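You operate a simulated robot arm through the tools that you are given. There is no shell and no other tool. Be economical: measure what you need, move in short steps, check, and stop when the job is done.

The job below is to be done with a simulated robot arm. You get a single attempt, and the scene is never put back.

TASK
Put the clothes brush on the top of the worktop away on the wooden wall shelf.

It is judged by the outcome, as a careful person would: the job done as asked, and still so three seconds after it is handed in. It fails if anything else is knocked over, pushed out of place, dropped, spilled or broken.

THE ROBOT
A 6-joint arm with a two-finger parallel gripper on a trunk, on a base that drives. Base frame: it is fixed to the floor where the robot stands at the start and does not move with it; the origin is under the middle of the robot, x ahead of it, y to its left, z up. Readings come in m, rad, newtons and seconds.
With the tool pointing down near the work surface it reaches from about 0.48 to 0.88 m from the robot's upright axis, wherever it stands. Its first joint turns from -2.007 to 2.007 rad. Places, roughly: wooden wall shelf [-1.3, -2.5, 1.3]. Payload 4.2 kg.
The tool frame sits at the grasp point between the pads (the TCP): z along the fingers, y along the line on which they close. The tips reach 0.023 m beyond it. The gripper opens to 0.094 m. The fingers are 0.038 m wide and 0.01 m thick; the gripper's body (0.054 by 0.096 m) begins 0.039 m behind the TCP.
Orientation is that of the tool frame in the base frame, as [roll, pitch, yaw] about the fixed x, y, z axes, in that order (R = Rz(yaw) Ry(pitch) Rx(roll)). With the fingers straight down and closing along the base's y, the tool's x points along the base's -x, its y along +y and its z along -z.

THE INTERFACE
- The arm moves only by the tool play_rows. Its argument "increments" is a list of rows, each a list of 7 numbers: the opening, from 0 (shut) to 1 (fully open), then the shift along the base's x, y, z in m, then the turn, a rotation vector about the base's x, y, z in rad. In form: [[claw, x, y, z, rx, ry, rz], ...]. A call has 1 to 20 rows; each row is the pose to reach, as a shift and turn from the pose commanded when the call began. Each row takes 0.2 s and may step no farther than 0.05 m and 0.15 rad from the row before; otherwise, or with a gripper value out of range, the whole call is refused. Where a pose cannot be reached the arm comes as near as it can. A force on the tool above 40 N (or 10 N above the force at the start of the call, whichever is more), or a blocked arm, ends the call early, and 0.2 s more pass. The fingers move at their own pace (about 0.108 m/s each) and stop on an object; they squeeze with about 32 N. The grip force told is the motor's: it shows also when the fingers shut on nothing. Time passes only in rows, and 0.2 s behind the last, so rows that repeat a pose let the fingers close. It gives the time, the measured TCP pose, the force on the tool (base axes), the opening and the grip force at its end, in the units of the frame above (readings bear some noise), and new pictures: "views" is both (left out), scene, wrist or none.
- Cameras (640 x 400 px; columns grow to the right, rows downward): "scene" is now at [0.2355, 0.1658, 1.3931]; the picture's right is [-0.41, -0.91, 0.00], its down [-0.44, 0.20, -0.87] and it looks along [0.80, -0.36, -0.49] (base axes); focal length 247 px, centre (320, 200). "wrist" rides on the gripper at [0.086, 0.016, -0.075] in the tool frame; the picture's right is [-0.18, 0.98, 0.00], its down [-0.58, -0.11, -0.81] and it looks along [-0.79, -0.15, 0.59] (tool axes); focal length 243 px, centre (320, 200). There is no depth. A picture from a camera that has moved, and an enlarged one, comes with that camera's place and axes in the base frame and with its lens. The place of the scene camera against the robot may be out by one fixed shift of up to 0.025 m in any direction.
- slide_trunk(by): slides the trunk up (or, below 0, down) by that many m; the arm and the scene camera ride with it, the base frame stays. It gives what a move gives, with no picture.
- roll_base(legs): drives the robot by 1 to 6 legs, each [ahead, turn to the left] in m and rad, along the robot's own axes; the way and the turn of a leg run together, so that a leg with both is an arc; at most 1.5 m and 3.142 rad a leg. The arm and the cameras ride along, it lands a little off, and it stops where it bumps. It gives what a move gives, and a new picture of the scene camera.
- head_to(pan, tilt): turns the head with the scene camera to pan (to the left, within 1.396 rad either way) and tilt (down, from -0.506 to 1.204), counted from straight ahead of the robot. It gives what a move gives, and a new picture of the scene camera.
- inspect(camera, box): a new picture of the part [left, top, right, bottom] of that camera's present view, enlarged. It takes no simulated time.
- job_done(): hands the job in; it is judged then, once.

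Work in short steps. Places have to be worked out from the pictures, the camera data and where the tool is seen: move nearer, look again, correct. Check each grasp and each placing, and mend what went wrong. You have 120 turns and 170 pictures in all, those below and enlarged ones among them. Open the gripper and draw the arm clear of the work before you hand the job in, unless the task says otherwise; then end with one line.

The tools are called after "Call:" by a JSON object that holds its "op" and its "data". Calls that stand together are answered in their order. play_rows: Moves the arm, as the interface text tells. Its arguments: {"type":"object","properties":{"increments":{"type":"array","items":{"type":"array","items":{"type":"number"}}},"views":{"type":"string","enum":["both","scene","wrist","none"]}},"required":["increments"]} The other tools are called the same way: slide_trunk (by) slides the trunk up or down; roll_base (legs) drives the base; head_to (pan, tilt) turns the head that bears the scene camera; inspect (camera, box) takes an enlarged picture of a part of a camera's view; job_done () hands the job in.

At the start:

```text
clock: 0.0
eef_pos: [0.5904, -0.1252, 1.2207]
ee_rot: [3.141, 0.001, 3.14]
wrist_force: [-0.8, -0.9, 0.7]
gripper_width: 0.0943
grip_force: 0.0
trunk travel left (down, up): [-0.725, 0.265]
robot x, y, heading: [-0.0033, -0.0021, 0.002]
head pan, tilt: [-0.419, 0.508]
```

scene: 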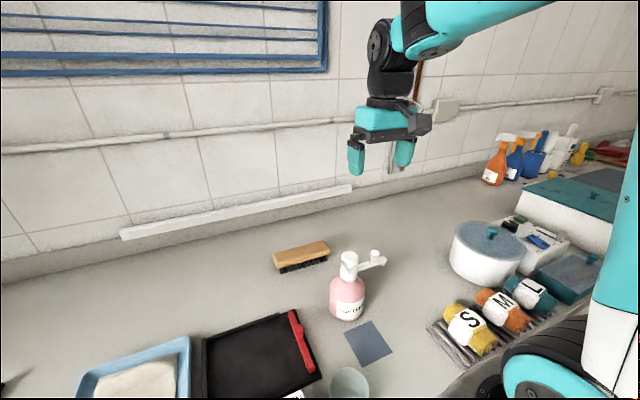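
wrist: 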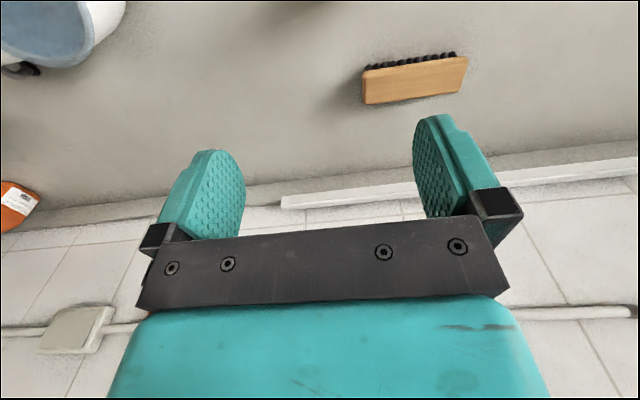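

The brush is at about [0.73, 0.0, 0.92], with its long axis roughly along y. I'll look at the shelf before choosing a grasp.

Call:
{"op": "head_to", "data": {"pan": -1.396, "tilt": 0.1}}

Call:
{"op": "inspect", "data": {"camera": "wrist", "box": [320, 20, 520, 145]}}

```text
clock: 1.2
eef_pos: [0.5898, -0.124, 1.2212]
ee_rot: [-3.14, 0.0, -3.14]
wrist_force: [-1.2, -0.4, 0.2]
gripper_width: 0.0941
grip_force: 0.0
trunk travel left (down, up): [-0.725, 0.265]
robot x, y, heading: [0.0018, -0.0009, 0.007]
head pan, tilt: [-1.396, 0.099]
camera scene: at [0.1686, 0.1122, 1.4309], right [-0.98, -0.17, 0.0], down [-0.02, 0.1, -0.99], along [0.17, -0.98, -0.1], focal length 247 px, centre (320, 200)
```

scene: 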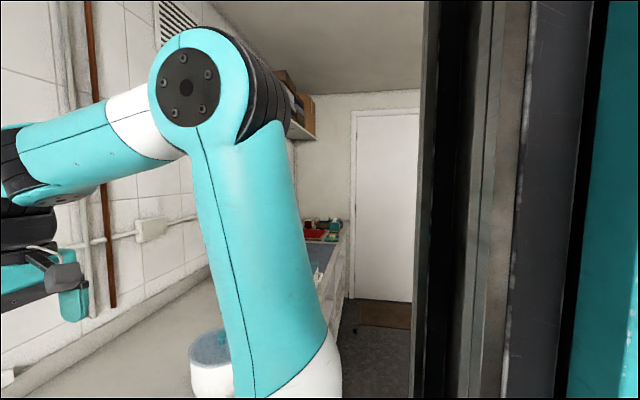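

```text
3.20 times, centred on (420, 82) of wrist
camera zoom: at [0.5034, -0.1079, 1.2967], right [0.18, 0.98, 0.0], down [0.58, -0.11, 0.81], along [0.79, -0.15, -0.59], focal length 776 px, centre (0, 576)
```

zoom: 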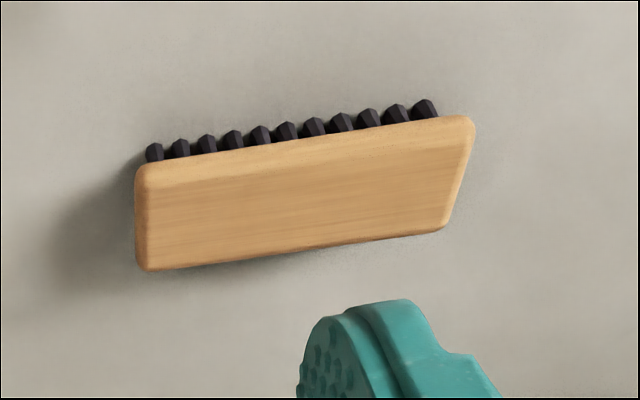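

The robot's own body blocks the view of the shelf. The zoom puts the brush centre near [0.713, -0.005], about 0.15 long along y and 0.055 wide along x. I'll move above it while turning the gripper 90°, and bring the head back.

Call:
{"op": "play_rows", "data": {"increments": [[1, 0.011, 0.011, -0.01, 0, 0, 0.143], [1, 0.022, 0.022, -0.02, 0, 0, 0.286], [1, 0.033, 0.033, -0.03, 0, 0, 0.428], [1, 0.045, 0.044, -0.04, 0, 0, 0.571], [1, 0.056, 0.055, -0.05, 0, 0, 0.714], [1, 0.067, 0.065, -0.06, 0, 0, 0.857], [1, 0.078, 0.076, -0.07, 0, 0, 1.0], [1, 0.09, 0.087, -0.08, 0, 0, 1.142], [1, 0.1, 0.098, -0.09, 0, 0, 1.285], [1, 0.112, 0.109, -0.1, 0, 0, 1.428], [1, 0.123, 0.12, -0.11, 0, 0, 1.571], [1, 0.123, 0.12, -0.11, 0, 0, 1.571]], "views": "wrist"}}

Call:
{"op": "head_to", "data": {"pan": -0.1, "tilt": 0.6}}

```text
clock: 3.9
eef_pos: [0.7121, -0.0073, 1.1126]
ee_rot: [-3.14, -0.001, -1.567]
wrist_force: [-0.5, 0.1, -1.1]
gripper_width: 0.0943
grip_force: 0.2
trunk travel left (down, up): [-0.725, 0.265]
robot x, y, heading: [-0.0003, -0.0006, -0.003]
head pan, tilt: [-1.396, 0.099]
camera wrist: at [0.6963, -0.0935, 1.1873], right [-0.98, 0.18, 0.0], down [0.11, 0.58, 0.81], along [0.15, 0.79, -0.59], focal length 243 px, centre (320, 200)
```

wrist: 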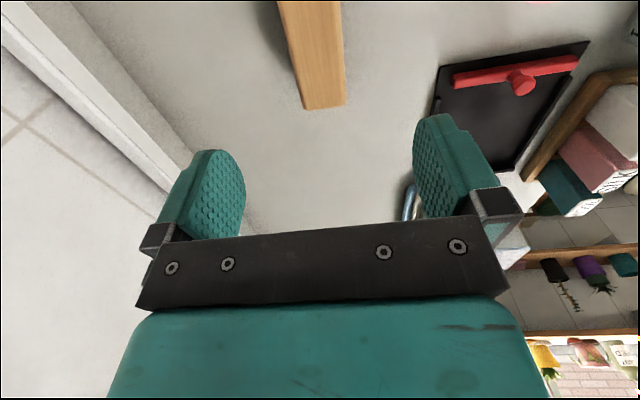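

```text
clock: 5.3
eef_pos: [0.7134, -0.0069, 1.1132]
ee_rot: [3.141, -0.001, -1.571]
wrist_force: [-0.2, 0.8, 0.0]
gripper_width: 0.0939
grip_force: 0.0
trunk travel left (down, up): [-0.725, 0.265]
robot x, y, heading: [0.0031, -0.0045, 0.004]
head pan, tilt: [-0.099, 0.6]
camera scene: at [0.2405, 0.194, 1.3848], right [-0.1, -0.99, 0.0], down [-0.56, 0.06, -0.83], along [0.82, -0.08, -0.56], focal length 247 px, centre (320, 200)
```

scene: 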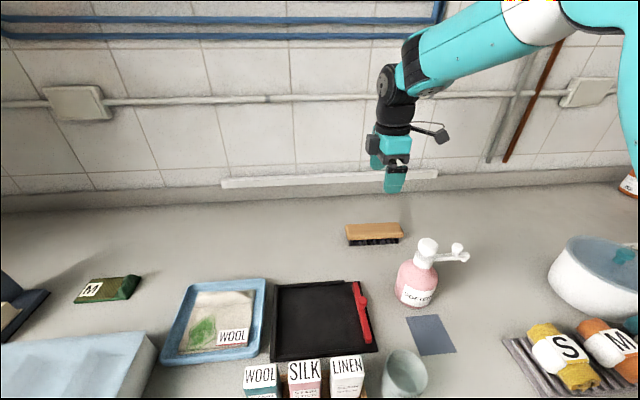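

The gripper is over the brush, and the wrist view puts its centre at about x = 0.718, with the axis turned about -0.05 rad. I'll lower to z ≈ 0.985 and check.

Call:
{"op": "play_rows", "data": {"increments": [[1, 0.004, 0.002, -0.04, 0, 0, -0.05], [1, 0.004, 0.002, -0.08, 0, 0, -0.05], [1, 0.004, 0.002, -0.12, 0, 0, -0.05], [1, 0.004, 0.002, -0.128, 0, 0, -0.05]]}}

```text
clock: 6.3
eef_pos: [0.7158, -0.0018, 0.9831]
ee_rot: [3.141, 0.0, -1.62]
wrist_force: [0.4, -0.5, 0.5]
gripper_width: 0.0942
grip_force: 0.0
trunk travel left (down, up): [-0.725, 0.265]
robot x, y, heading: [0.0039, -0.0008, 0.001]
head pan, tilt: [-0.099, 0.6]
camera scene: at [0.2404, 0.1941, 1.3849], right [-0.1, -1.0, 0.0], down [-0.56, 0.06, -0.83], along [0.82, -0.08, -0.56], focal length 247 px, centre (320, 200)
camera wrist: at [0.6955, -0.0878, 1.0583], right [-0.97, 0.23, 0.0], down [0.14, 0.58, 0.81], along [0.19, 0.78, -0.59], focal length 243 px, centre (320, 200)
```

scene: 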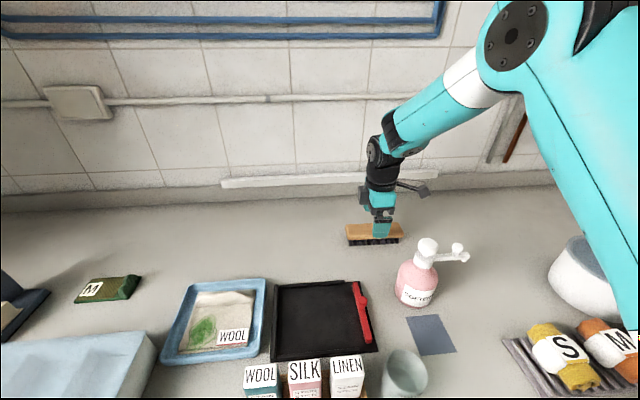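
wrist: 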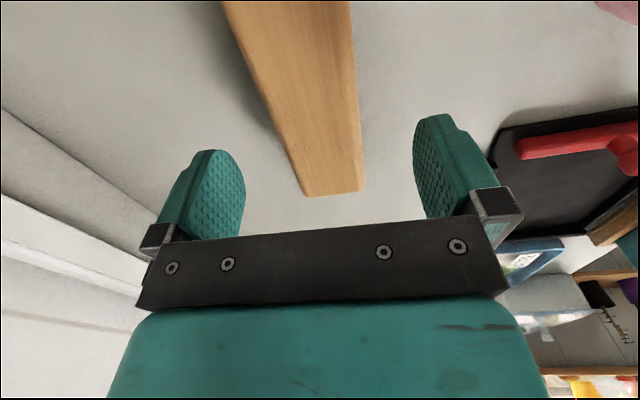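

The brush sits centred between the fingers and aligned with them. I'll go down to z ≈ 0.932 and close.

Call:
{"op": "play_rows", "data": {"increments": [[1, 0.002, -0.006, -0.03, 0, 0, 0], [1, 0.002, -0.006, -0.051, 0, 0, 0], [1, 0.002, -0.006, -0.051, 0, 0, 0], [0, 0.002, -0.006, -0.051, 0, 0, 0], [0, 0.002, -0.006, -0.051, 0, 0, 0], [0, 0.002, -0.006, -0.051, 0, 0, 0], [0, 0.002, -0.006, -0.051, 0, 0, 0]]}}

```text
clock: 7.9
eef_pos: [0.7205, -0.0071, 0.9313]
ee_rot: [-3.141, 0.001, -1.622]
wrist_force: [0.0, 0.5, -0.3]
gripper_width: 0.0516
grip_force: 31.7
trunk travel left (down, up): [-0.725, 0.265]
robot x, y, heading: [0.0008, 0.0031, 0.001]
head pan, tilt: [-0.099, 0.6]
camera scene: at [0.2406, 0.194, 1.3848], right [-0.1, -1.0, 0.0], down [-0.56, 0.06, -0.83], along [0.82, -0.08, -0.56], focal length 247 px, centre (320, 200)
camera wrist: at [0.699, -0.093, 1.0056], right [-0.97, 0.23, 0.0], down [0.14, 0.58, 0.81], along [0.19, 0.78, -0.59], focal length 243 px, centre (320, 200)
```

scene: 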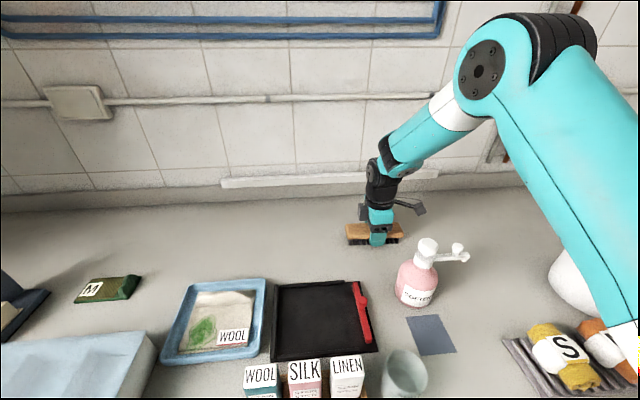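
wrist: 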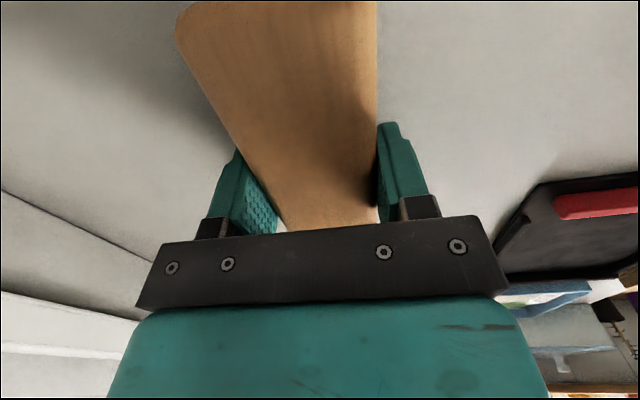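

It is gripped, 52 mm wide at 32 N. I'll lift straight up, then draw the arm back.

Call:
{"op": "play_rows", "data": {"increments": [[0, 0, 0, 0.04, 0, 0, 0], [0, 0, 0, 0.08, 0, 0, 0], [0, 0, 0, 0.12, 0, 0, 0], [0, 0, 0, 0.16, 0, 0, 0], [0, 0, 0, 0.2, 0, 0, 0], [0, 0, 0, 0.24, 0, 0, 0], [0, 0, 0, 0.28, 0, 0, 0], [0, -0.04, 0, 0.3, 0, 0, 0], [0, -0.08, 0, 0.3, 0, 0, 0], [0, -0.12, 0, 0.3, 0, 0, 0], [0, -0.16, 0, 0.3, 0, 0, 0]]}}

```text
clock: 10.3
eef_pos: [0.5615, -0.0073, 1.2311]
ee_rot: [3.141, -0.001, -1.621]
wrist_force: [1.6, -0.2, -2.5]
gripper_width: 0.0519
grip_force: 32.5
trunk travel left (down, up): [-0.725, 0.265]
robot x, y, heading: [-0.0007, -0.0005, 0.002]
head pan, tilt: [-0.099, 0.6]
camera scene: at [0.2411, 0.1941, 1.3847], right [-0.1, -1.0, 0.0], down [-0.56, 0.06, -0.82], along [0.82, -0.08, -0.57], focal length 247 px, centre (320, 200)
camera wrist: at [0.5403, -0.0923, 1.3055], right [-0.97, 0.23, 0.0], down [0.14, 0.58, 0.81], along [0.19, 0.78, -0.59], focal length 243 px, centre (320, 200)
```

scene: 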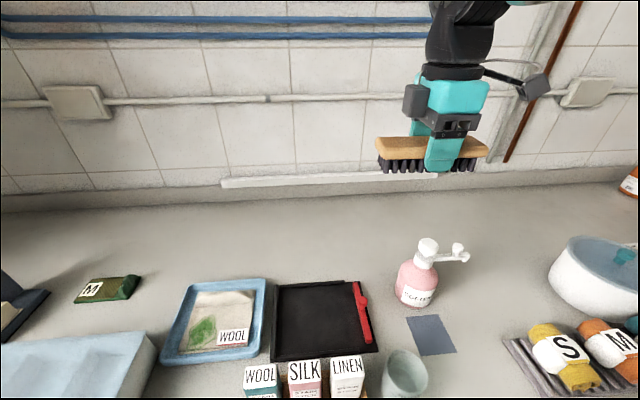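
wrist: 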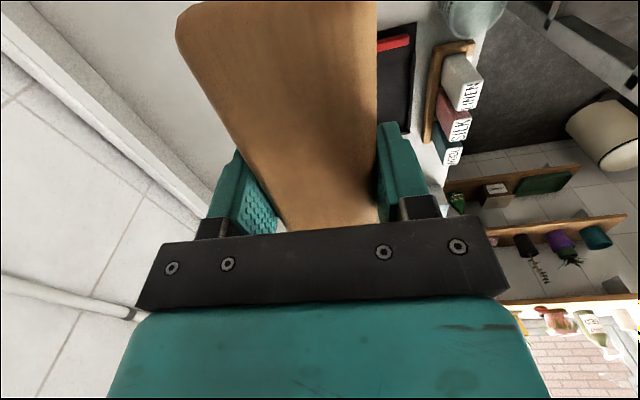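

The brush is held firmly. I'll back away from the bench a little and turn right to find the shelf.

Call:
{"op": "roll_base", "data": {"legs": [[-0.35, 0], [0, -1.0]]}}

Call:
{"op": "head_to", "data": {"pan": -0.5, "tilt": 0.15}}

```text
clock: 15.1
eef_pos: [-0.0462, -0.4736, 1.2308]
ee_rot: [-3.141, -0.001, -2.611]
wrist_force: [-0.3, -0.5, -0.9]
gripper_width: 0.0515
grip_force: 31.7
trunk travel left (down, up): [-0.725, 0.265]
robot x, y, heading: [-0.348, -0.0033, -0.992]
head pan, tilt: [-0.099, 0.6]
camera scene: at [-0.0603, -0.0924, 1.3848], right [-0.89, -0.46, 0.0], down [-0.26, 0.5, -0.83], along [0.38, -0.73, -0.56], focal length 247 px, centre (320, 200)
```

scene: 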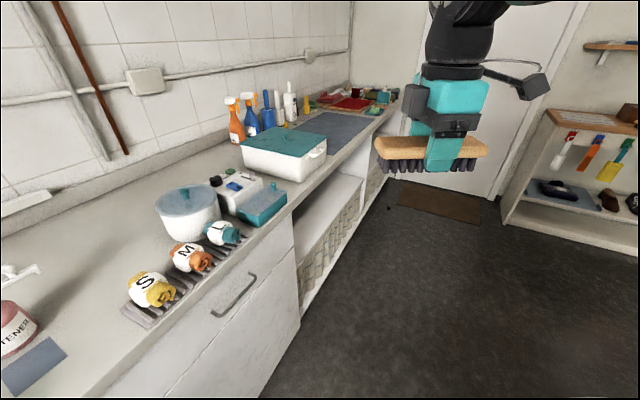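

```text
clock: 16.0
eef_pos: [-0.0466, -0.4741, 1.2305]
ee_rot: [3.141, 0.001, -2.611]
wrist_force: [0.1, 0.4, -1.6]
gripper_width: 0.0515
grip_force: 31.4
trunk travel left (down, up): [-0.725, 0.265]
robot x, y, heading: [-0.348, -0.0001, -0.994]
head pan, tilt: [-0.499, 0.15]
camera scene: at [-0.0936, -0.1065, 1.4262], right [-1.0, -0.08, 0.0], down [-0.01, 0.15, -0.99], along [0.08, -0.99, -0.15], focal length 247 px, centre (320, 200)
```

scene: 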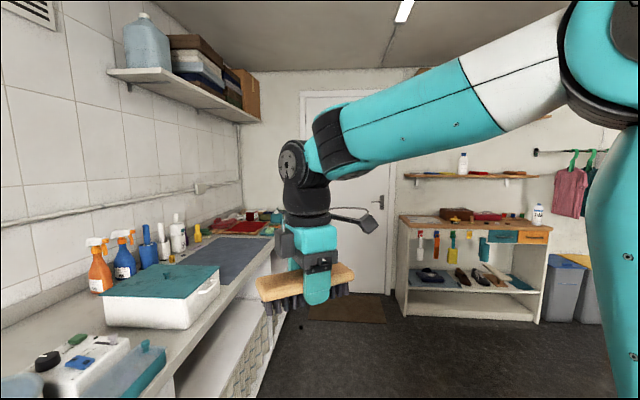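

I can see the wooden wall shelf on the far wall above a small bench, open above with a bottle and some flat items on it. I'll zoom in.

Call:
{"op": "inspect", "data": {"camera": "scene", "box": [390, 130, 560, 236]}}

Call:
{"op": "inspect", "data": {"camera": "scene", "box": [380, 130, 620, 340]}}

```text
3.76 times, centred on (475, 183) of scene
camera zoom: at [-0.0936, -0.1065, 1.4262], right [-1.0, -0.08, 0.0], down [-0.01, 0.15, -0.99], along [0.08, -0.99, -0.15], focal length 931 px, centre (-264, 264)
```

zoom: 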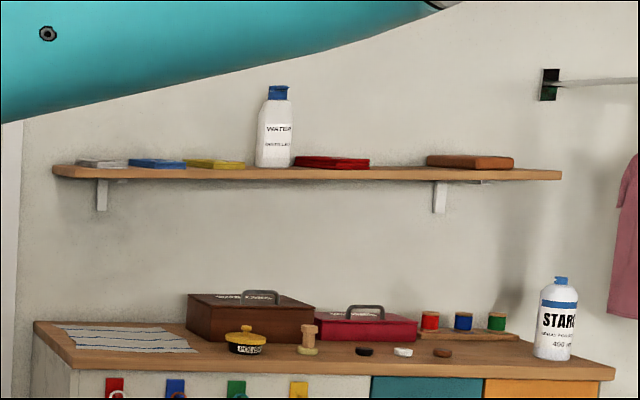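

```text
1.90 times, centred on (500, 235) of scene
camera zoom: at [-0.0936, -0.1065, 1.4262], right [-1.0, -0.08, 0.0], down [-0.01, 0.15, -0.99], along [0.08, -0.99, -0.15], focal length 471 px, centre (-23, 133)
```

zoom: 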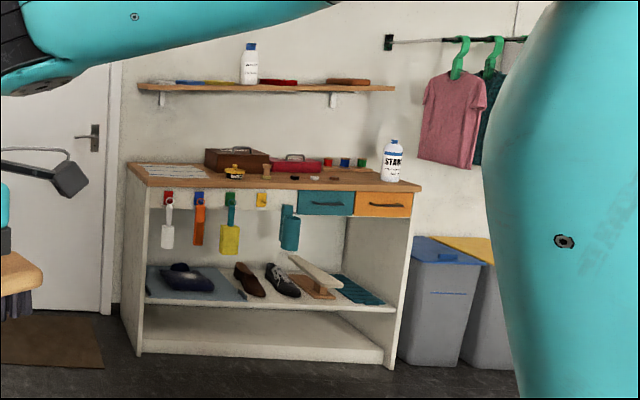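

The shelf runs about x -0.70 to -1.89 near y ≈ -2.5, top about z 1.3, with a free gap around x ≈ -1.52 and the bench front at y ≈ -2.29. I'll turn toward it and check that the way is clear.

Call:
{"op": "roll_base", "data": {"legs": [[0, -1.16]]}}

Call:
{"op": "head_to", "data": {"pan": 0.0, "tilt": 0.3}}

```text
clock: 19.3
eef_pos: [-0.6541, -0.4728, 1.2312]
ee_rot: [3.141, 0.0, 2.528]
wrist_force: [-1.3, -0.7, -1.3]
gripper_width: 0.0518
grip_force: 31.7
trunk travel left (down, up): [-0.725, 0.265]
robot x, y, heading: [-0.3436, -0.0057, -2.131]
head pan, tilt: [-0.499, 0.15]
camera scene: at [-0.3451, -0.2713, 1.4263], right [-0.49, 0.87, 0.0], down [0.13, 0.07, -0.99], along [-0.86, -0.48, -0.15], focal length 247 px, centre (320, 200)
```

scene: 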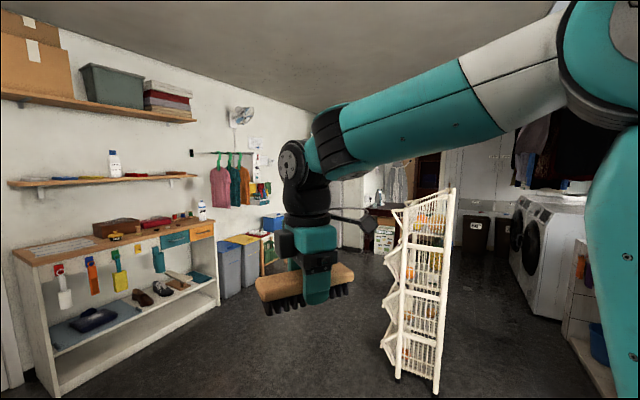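

```text
clock: 20.2
eef_pos: [-0.6539, -0.4711, 1.2305]
ee_rot: [-3.141, 0.0, 2.528]
wrist_force: [-0.1, 0.0, -1.5]
gripper_width: 0.0514
grip_force: 32.1
trunk travel left (down, up): [-0.725, 0.265]
robot x, y, heading: [-0.3487, -0.0004, -2.136]
head pan, tilt: [0.0, 0.3]
camera scene: at [-0.314, -0.3051, 1.4123], right [-0.84, 0.54, 0.0], down [0.16, 0.25, -0.96], along [-0.51, -0.81, -0.3], focal length 247 px, centre (320, 200)
```

scene: 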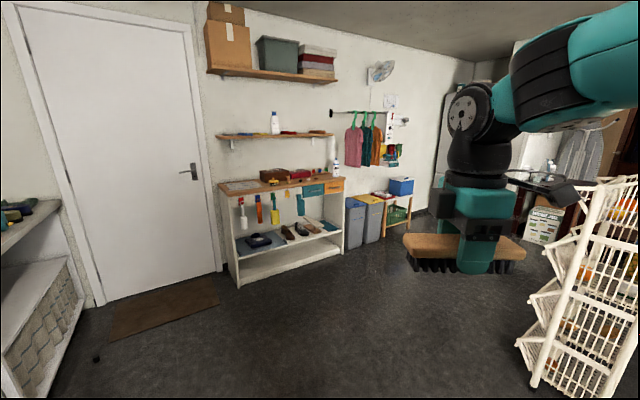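

The floor between here and the shelf is clear, with the white rack well off to the right. I'll drive to a standoff at about [-1.5, -1.45] and face the wall.

Call:
{"op": "roll_base", "data": {"legs": [[0, -0.106], [1.2, 0], [0.65, 0], [0, 0.671]]}}

Call:
{"op": "slide_trunk", "data": {"by": 0.25}}

Call:
{"op": "head_to", "data": {"pan": 0.0, "tilt": 0.25}}

```text
clock: 31.8
eef_pos: [-1.5276, -2.0079, 1.2303]
ee_rot: [-3.141, -0.002, 3.055]
wrist_force: [0.7, 0.2, -1.8]
gripper_width: 0.0518
grip_force: 32.0
trunk travel left (down, up): [-0.725, 0.265]
robot x, y, heading: [-1.4961, -1.445, -1.605]
head pan, tilt: [0.0, 0.3]
camera scene: at [-1.3138, -1.6906, 1.4123], right [-1.0, 0.03, 0.0], down [0.01, 0.3, -0.96], along [-0.03, -0.95, -0.3], focal length 247 px, centre (320, 200)
```

scene: 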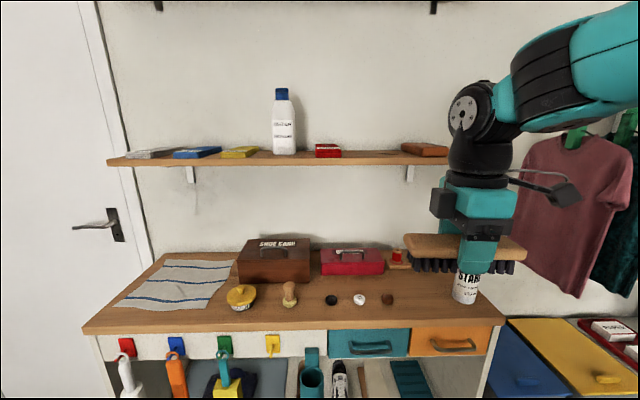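

```text
clock: 34.4
eef_pos: [-1.5269, -2.0065, 1.481]
ee_rot: [-3.141, -0.001, 3.055]
wrist_force: [-0.3, 0.2, -1.0]
gripper_width: 0.0517
grip_force: 32.2
trunk travel left (down, up): [-0.975, 0.015]
robot x, y, heading: [-1.4998, -1.4468, -1.606]
head pan, tilt: [0.0, 0.3]
```

```text
clock: 35.0
eef_pos: [-1.527, -2.0071, 1.4802]
ee_rot: [3.141, 0.002, 3.055]
wrist_force: [0.2, -0.5, -1.8]
gripper_width: 0.0516
grip_force: 31.7
trunk travel left (down, up): [-0.975, 0.015]
robot x, y, heading: [-1.5016, -1.4461, -1.609]
head pan, tilt: [0.0, 0.25]
camera scene: at [-1.3138, -1.6906, 1.667], right [-1.0, 0.03, 0.0], down [0.01, 0.25, -0.97], along [-0.03, -0.97, -0.25], focal length 247 px, centre (320, 200)
```

scene: 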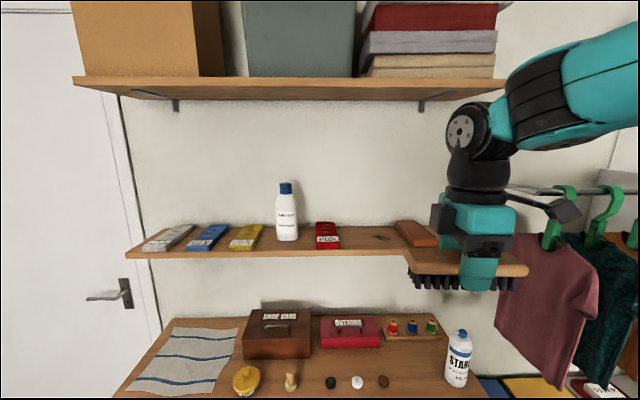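

The gap between the red box and the brown item looks about 0.2 m wide. I'll zoom to confirm it's empty.

Call:
{"op": "inspect", "data": {"camera": "scene", "box": [300, 190, 460, 290]}}

Call:
{"op": "inspect", "data": {"camera": "wrist", "box": [0, 0, 640, 400]}}

```text
4.00 times, centred on (380, 240) of scene
camera zoom: at [-1.3138, -1.6906, 1.667], right [-1.0, 0.03, 0.0], down [0.01, 0.25, -0.97], along [-0.03, -0.97, -0.25], focal length 989 px, centre (80, 40)
```

zoom: 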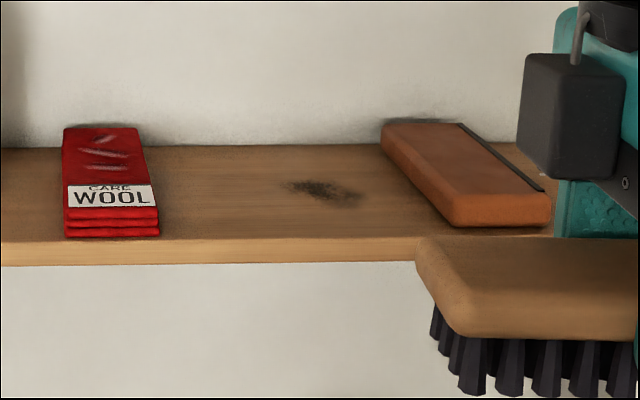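

```text
1.00 times, centred on (320, 200) of wrist
camera zoom: at [-1.6122, -1.9836, 1.5558], right [0.27, 0.96, 0.0], down [0.57, -0.16, 0.81], along [0.78, -0.21, -0.59], focal length 243 px, centre (320, 200)
```

zoom: 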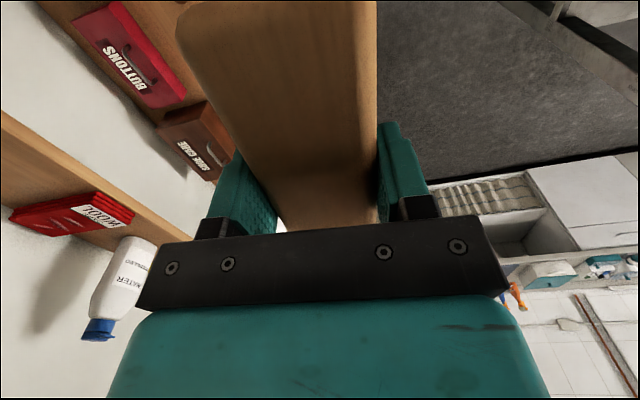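

The gap is empty; the dark patch is only a stain. It spans x ≈ -1.40 to -1.64, with the shelf front near y ≈ -2.41 and its depth about 0.21, so I'll aim for the brush at [-1.52, -2.51]. I'll lower a little to stay under the upper shelf, then drive closer.

Call:
{"op": "play_rows", "data": {"increments": [[0, 0, 0, -0.03, 0, 0, 0], [0, 0, 0, -0.06, 0, 0, 0]], "views": "none"}}

Call:
{"op": "roll_base", "data": {"legs": [[0, 0.037], [0.3, 0]]}}

```text
clock: 35.6
eef_pos: [-1.5271, -2.0085, 1.4226]
ee_rot: [3.141, 0.001, 3.057]
wrist_force: [-0.1, 0.3, -1.4]
gripper_width: 0.0516
grip_force: 32.0
trunk travel left (down, up): [-0.975, 0.015]
robot x, y, heading: [-1.4974, -1.4463, -1.608]
head pan, tilt: [0.0, 0.25]
```

```text
clock: 38.0
eef_pos: [-1.5073, -2.3058, 1.4213]
ee_rot: [-3.141, 0.0, 3.094]
wrist_force: [-0.2, 0.4, -2.2]
gripper_width: 0.0518
grip_force: 32.4
trunk travel left (down, up): [-0.975, 0.015]
robot x, y, heading: [-1.5003, -1.7466, -1.576]
head pan, tilt: [0.0, 0.25]
camera scene: at [-1.3043, -1.9805, 1.6671], right [-1.0, 0.0, 0.0], down [0.0, 0.25, -0.97], along [0.0, -0.97, -0.25], focal length 247 px, centre (320, 200)
```

scene: 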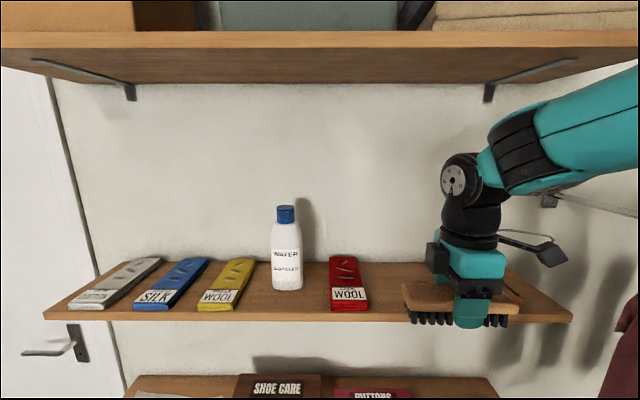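

The robot is at reach 0.56 from its axis, so there is 0.2 m left to extend. I'll lower slightly to keep the forearm under the upper shelf, square the brush up, and extend partway over the shelf.

Call:
{"op": "play_rows", "data": {"increments": [[0, -0.004, 0, -0.02, 0, 0, 0.02], [0, -0.008, -0.01, -0.03, 0, 0, 0.047], [0, -0.013, -0.05, -0.03, 0, 0, 0.047], [0, -0.013, -0.09, -0.03, 0, 0, 0.047], [0, -0.013, -0.13, -0.03, 0, 0, 0.047], [0, -0.013, -0.13, -0.03, 0, 0, 0.047]]}}

```text
clock: 39.4
eef_pos: [-1.5244, -2.4379, 1.3895]
ee_rot: [3.14, 0.001, 3.141]
wrist_force: [-0.1, -0.6, -1.2]
gripper_width: 0.0518
grip_force: 32.5
trunk travel left (down, up): [-0.975, 0.015]
robot x, y, heading: [-1.4978, -1.7425, -1.57]
head pan, tilt: [0.0, 0.25]
camera scene: at [-1.3044, -1.9811, 1.6669], right [-1.0, 0.0, 0.0], down [0.0, 0.25, -0.97], along [0.0, -0.97, -0.25], focal length 247 px, centre (320, 200)
camera wrist: at [-1.6108, -2.4217, 1.4663], right [0.19, 0.98, 0.0], down [0.58, -0.11, 0.81], along [0.79, -0.15, -0.59], focal length 243 px, centre (320, 200)
```

scene: 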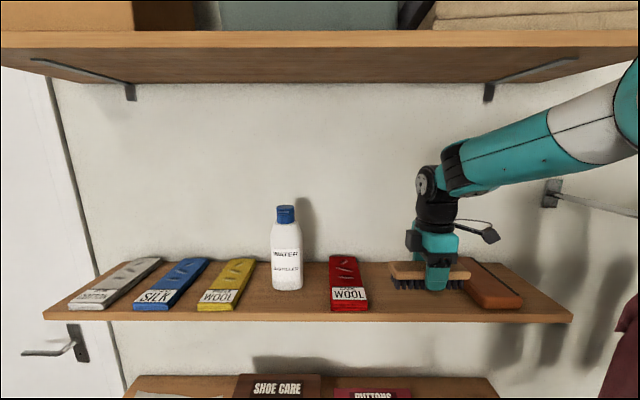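
wrist: 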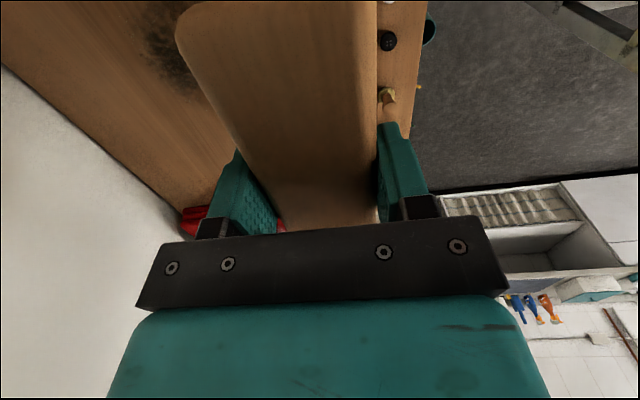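

The wrist view shows the shelf/wall line at y ≈ -2.626, which confirms the target of y ≈ -2.51. I'll extend the rest, shift 12 mm to centre in the gap, and lower to just above the shelf.

Call:
{"op": "play_rows", "data": {"increments": [[0, -0.006, -0.036, 0, 0, 0, 0], [0, -0.011, -0.072, 0, 0, 0, 0], [0, -0.011, -0.072, -0.02, 0, 0, 0], [0, -0.011, -0.072, -0.034, 0, 0, 0], [0, -0.011, -0.072, -0.034, 0, 0, 0]]}}

Call:
{"op": "inspect", "data": {"camera": "scene", "box": [320, 200, 540, 337]}}

```text
clock: 40.6
eef_pos: [-1.5319, -2.509, 1.3593]
ee_rot: [-3.141, -0.001, 3.141]
wrist_force: [-0.1, -0.2, -0.8]
gripper_width: 0.0515
grip_force: 32.2
trunk travel left (down, up): [-0.975, 0.015]
robot x, y, heading: [-1.5011, -1.7438, -1.57]
head pan, tilt: [0.0, 0.25]
camera scene: at [-1.3043, -1.9808, 1.667], right [-1.0, 0.0, 0.0], down [0.0, 0.25, -0.97], along [0.0, -0.97, -0.25], focal length 247 px, centre (320, 200)
camera wrist: at [-1.6194, -2.4924, 1.4341], right [0.19, 0.98, 0.0], down [0.58, -0.11, 0.81], along [0.79, -0.15, -0.59], focal length 243 px, centre (320, 200)
```

scene: 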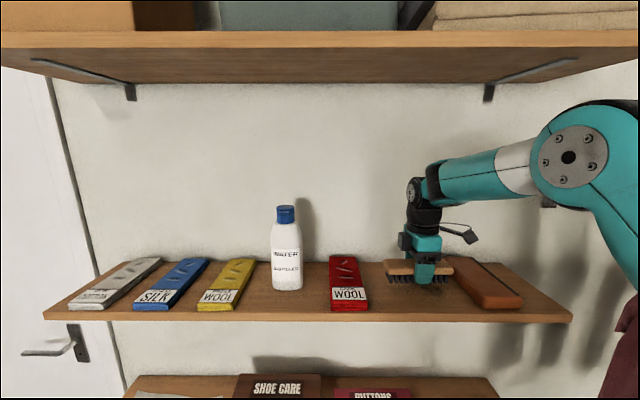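
wrist: 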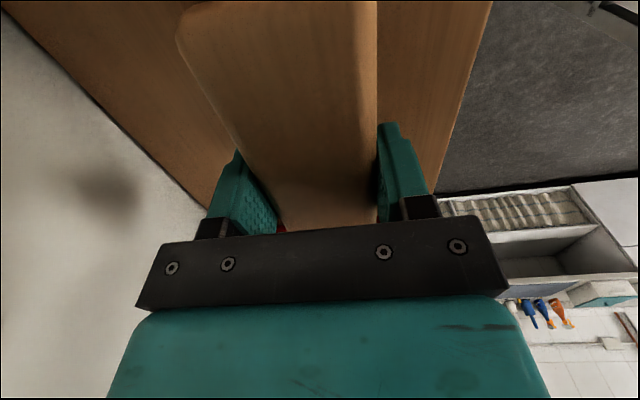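

```text
2.91 times, centred on (430, 268) of scene
camera zoom: at [-1.3043, -1.9808, 1.667], right [-1.0, 0.0, 0.0], down [0.0, 0.25, -0.97], along [0.0, -0.97, -0.25], focal length 719 px, centre (0, 1)
```

zoom: 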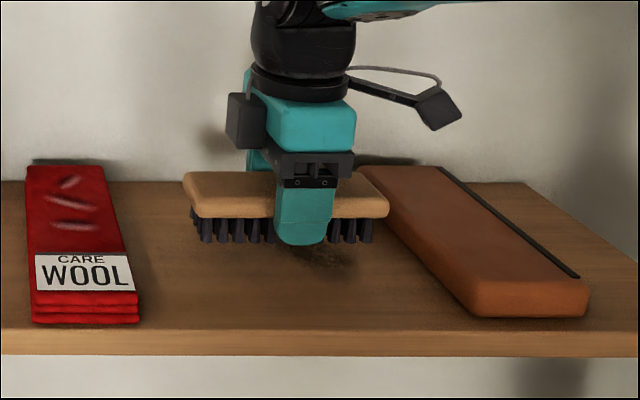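

The brush is centred in the gap, with 4–5 cm to each neighbour, and just above the shelf. I'll lower in small steps, watching the force.

Call:
{"op": "play_rows", "data": {"increments": [[0, 0, 0, -0.005, 0, 0, 0], [0, 0, 0, -0.01, 0, 0, 0], [0, 0, 0, -0.01, 0, 0, 0]], "views": "none"}}

Call:
{"op": "inspect", "data": {"camera": "scene", "box": [370, 230, 490, 305]}}

```text
clock: 41.4
eef_pos: [-1.5321, -2.509, 1.3493]
ee_rot: [3.141, 0.002, 3.141]
wrist_force: [-1.0, 0.2, -1.8]
gripper_width: 0.0516
grip_force: 32.0
trunk travel left (down, up): [-0.975, 0.015]
robot x, y, heading: [-1.5029, -1.7453, -1.566]
head pan, tilt: [0.0, 0.25]
```

```text
5.33 times, centred on (430, 268) of scene
camera zoom: at [-1.3043, -1.9808, 1.667], right [-1.0, 0.0, 0.0], down [0.0, 0.25, -0.97], along [0.0, -0.97, -0.25], focal length 1318 px, centre (-267, -160)
```

zoom: 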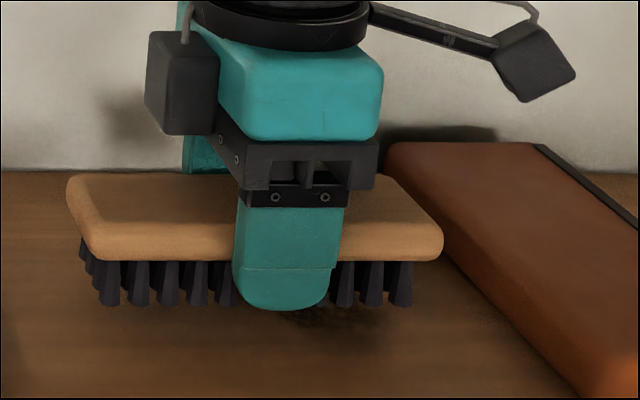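

No contact yet; I'll continue down.

Call:
{"op": "play_rows", "data": {"increments": [[0, 0, 0, -0.003, 0, 0, 0], [0, 0, 0, -0.006, 0, 0, 0], [0, 0, 0, -0.008, 0, 0, 0]], "views": "none"}}

```text
clock: 42.2
eef_pos: [-1.5316, -2.5074, 1.3393]
ee_rot: [-3.142, 0.001, 3.139]
wrist_force: [-0.8, -0.3, -0.9]
gripper_width: 0.0513
grip_force: 31.7
trunk travel left (down, up): [-0.975, 0.015]
robot x, y, heading: [-1.5, -1.7452, -1.569]
head pan, tilt: [0.0, 0.25]
```

Still no contact force, so I'll go 3 mm at a time.

Call:
{"op": "play_rows", "data": {"increments": [[0, 0, 0, -0.003, 0, 0, 0], [0, 0, 0, -0.006, 0, 0, 0]], "views": "none"}}

Call:
{"op": "inspect", "data": {"camera": "scene", "box": [370, 230, 490, 305]}}

```text
clock: 42.8
eef_pos: [-1.5306, -2.5088, 1.3332]
ee_rot: [3.141, 0.002, 3.14]
wrist_force: [0.6, -0.7, -1.5]
gripper_width: 0.0517
grip_force: 31.7
trunk travel left (down, up): [-0.975, 0.015]
robot x, y, heading: [-1.5005, -1.7461, -1.566]
head pan, tilt: [0.0, 0.25]
```

```text
5.33 times, centred on (430, 268) of scene
camera zoom: at [-1.3043, -1.9808, 1.667], right [-1.0, 0.0, 0.0], down [0.0, 0.25, -0.97], along [0.0, -0.97, -0.25], focal length 1318 px, centre (-267, -160)
```

zoom: 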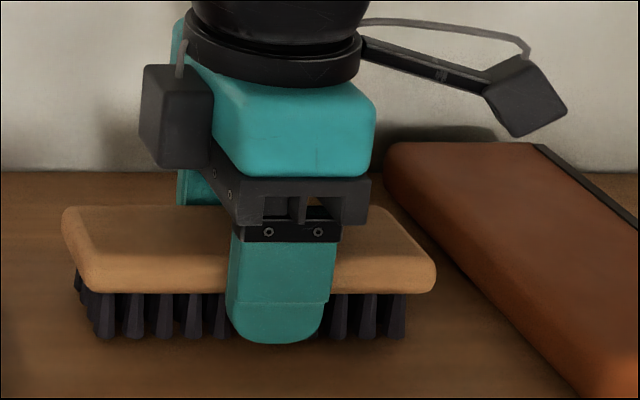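

Close to contact but still free. I'll keep going in 2–3 mm steps.

Call:
{"op": "play_rows", "data": {"increments": [[0, 0, 0, -0.003, 0, 0, 0], [0, 0, 0, -0.006, 0, 0, 0]], "views": "none"}}

```text
clock: 43.4
eef_pos: [-1.5308, -2.5073, 1.3299]
ee_rot: [-3.137, 0.001, 3.137]
wrist_force: [-1.8, -1.7, 18.7]
gripper_width: 0.0516
grip_force: 32.0
trunk travel left (down, up): [-0.975, 0.015]
robot x, y, heading: [-1.502, -1.7459, -1.569]
head pan, tilt: [0.0, 0.25]
```

Contact at 19 N, so the brush is on the shelf. I'll ease up 3 mm, open, and rise straight up.

Call:
{"op": "play_rows", "data": {"increments": [[0, 0, 0, 0.003, 0, 0, 0], [0.8, 0, 0, 0.003, 0, 0, 0], [0.9, 0, 0, 0.003, 0, 0, 0], [0.9, 0, 0, 0.003, 0, 0, 0], [0.9, 0, 0, 0.03, 0, 0, 0], [0.9, 0, 0, 0.06, 0, 0, 0], [0.9, 0, 0, 0.06, 0, 0, 0]]}}

```text
clock: 45.0
eef_pos: [-1.5311, -2.5078, 1.387]
ee_rot: [3.14, -0.001, 3.14]
wrist_force: [0.3, -0.3, -0.4]
gripper_width: 0.0844
grip_force: 0.0
trunk travel left (down, up): [-0.975, 0.015]
robot x, y, heading: [-1.498, -1.7463, -1.571]
head pan, tilt: [0.0, 0.25]
camera scene: at [-1.3043, -1.9806, 1.667], right [-1.0, 0.0, 0.0], down [0.0, 0.25, -0.97], along [0.0, -0.97, -0.25], focal length 247 px, centre (320, 200)
camera wrist: at [-1.6172, -2.4906, 1.4626], right [0.19, 0.98, 0.0], down [0.58, -0.11, 0.81], along [0.79, -0.15, -0.59], focal length 243 px, centre (320, 200)
```

scene: 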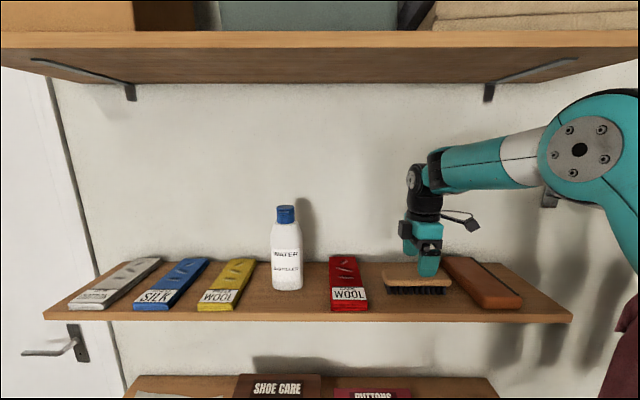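
wrist: 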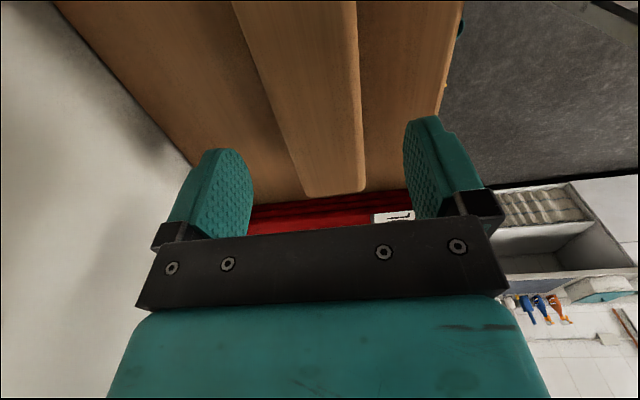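

The brush stands on the shelf, released. I'll rise a little and draw the arm back clear.

Call:
{"op": "play_rows", "data": {"increments": [[0.9, 0, 0, 0.02, 0, 0, 0], [0.9, 0, 0.04, 0.02, 0, 0, 0], [0.9, 0, 0.08, 0.02, 0, 0, 0], [0.9, 0, 0.12, 0.02, 0, 0, 0], [0.9, 0, 0.16, 0.02, 0, 0, 0], [0.9, 0, 0.2, 0.02, 0, 0, 0], [0.9, 0, 0.2, 0.02, 0, 0, 0]], "views": "none"}}

Call:
{"op": "roll_base", "data": {"legs": [[-0.25, 0]]}}

```text
clock: 46.6
eef_pos: [-1.5307, -2.3065, 1.4118]
ee_rot: [3.141, 0.0, 3.141]
wrist_force: [0.5, -0.3, -0.9]
gripper_width: 0.0847
grip_force: 0.0
trunk travel left (down, up): [-0.975, 0.015]
robot x, y, heading: [-1.4992, -1.7452, -1.572]
head pan, tilt: [0.0, 0.25]
```

```text
clock: 48.4
eef_pos: [-1.53, -2.0567, 1.4113]
ee_rot: [-3.141, 0.002, 3.141]
wrist_force: [-0.5, 0.0, 0.7]
gripper_width: 0.0844
grip_force: 0.1
trunk travel left (down, up): [-0.975, 0.015]
robot x, y, heading: [-1.504, -1.4906, -1.568]
head pan, tilt: [0.0, 0.25]
camera scene: at [-1.3045, -1.7298, 1.667], right [-1.0, 0.0, 0.0], down [0.0, 0.25, -0.97], along [0.0, -0.97, -0.25], focal length 247 px, centre (320, 200)
```

scene: 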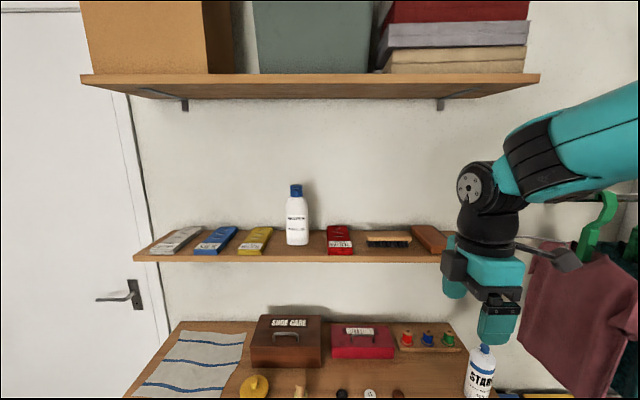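

The brush is resting flat on the shelf, nothing else has moved, and the arm is clear. I'm handing the job in.

Call:
{"op": "job_done", "data": {}}

```text
The job is handed in.
```

The clothes brush is on the wooden wall shelf, bristles down in the gap between the red box and the brown item; nothing else was moved, and the job is handed in.
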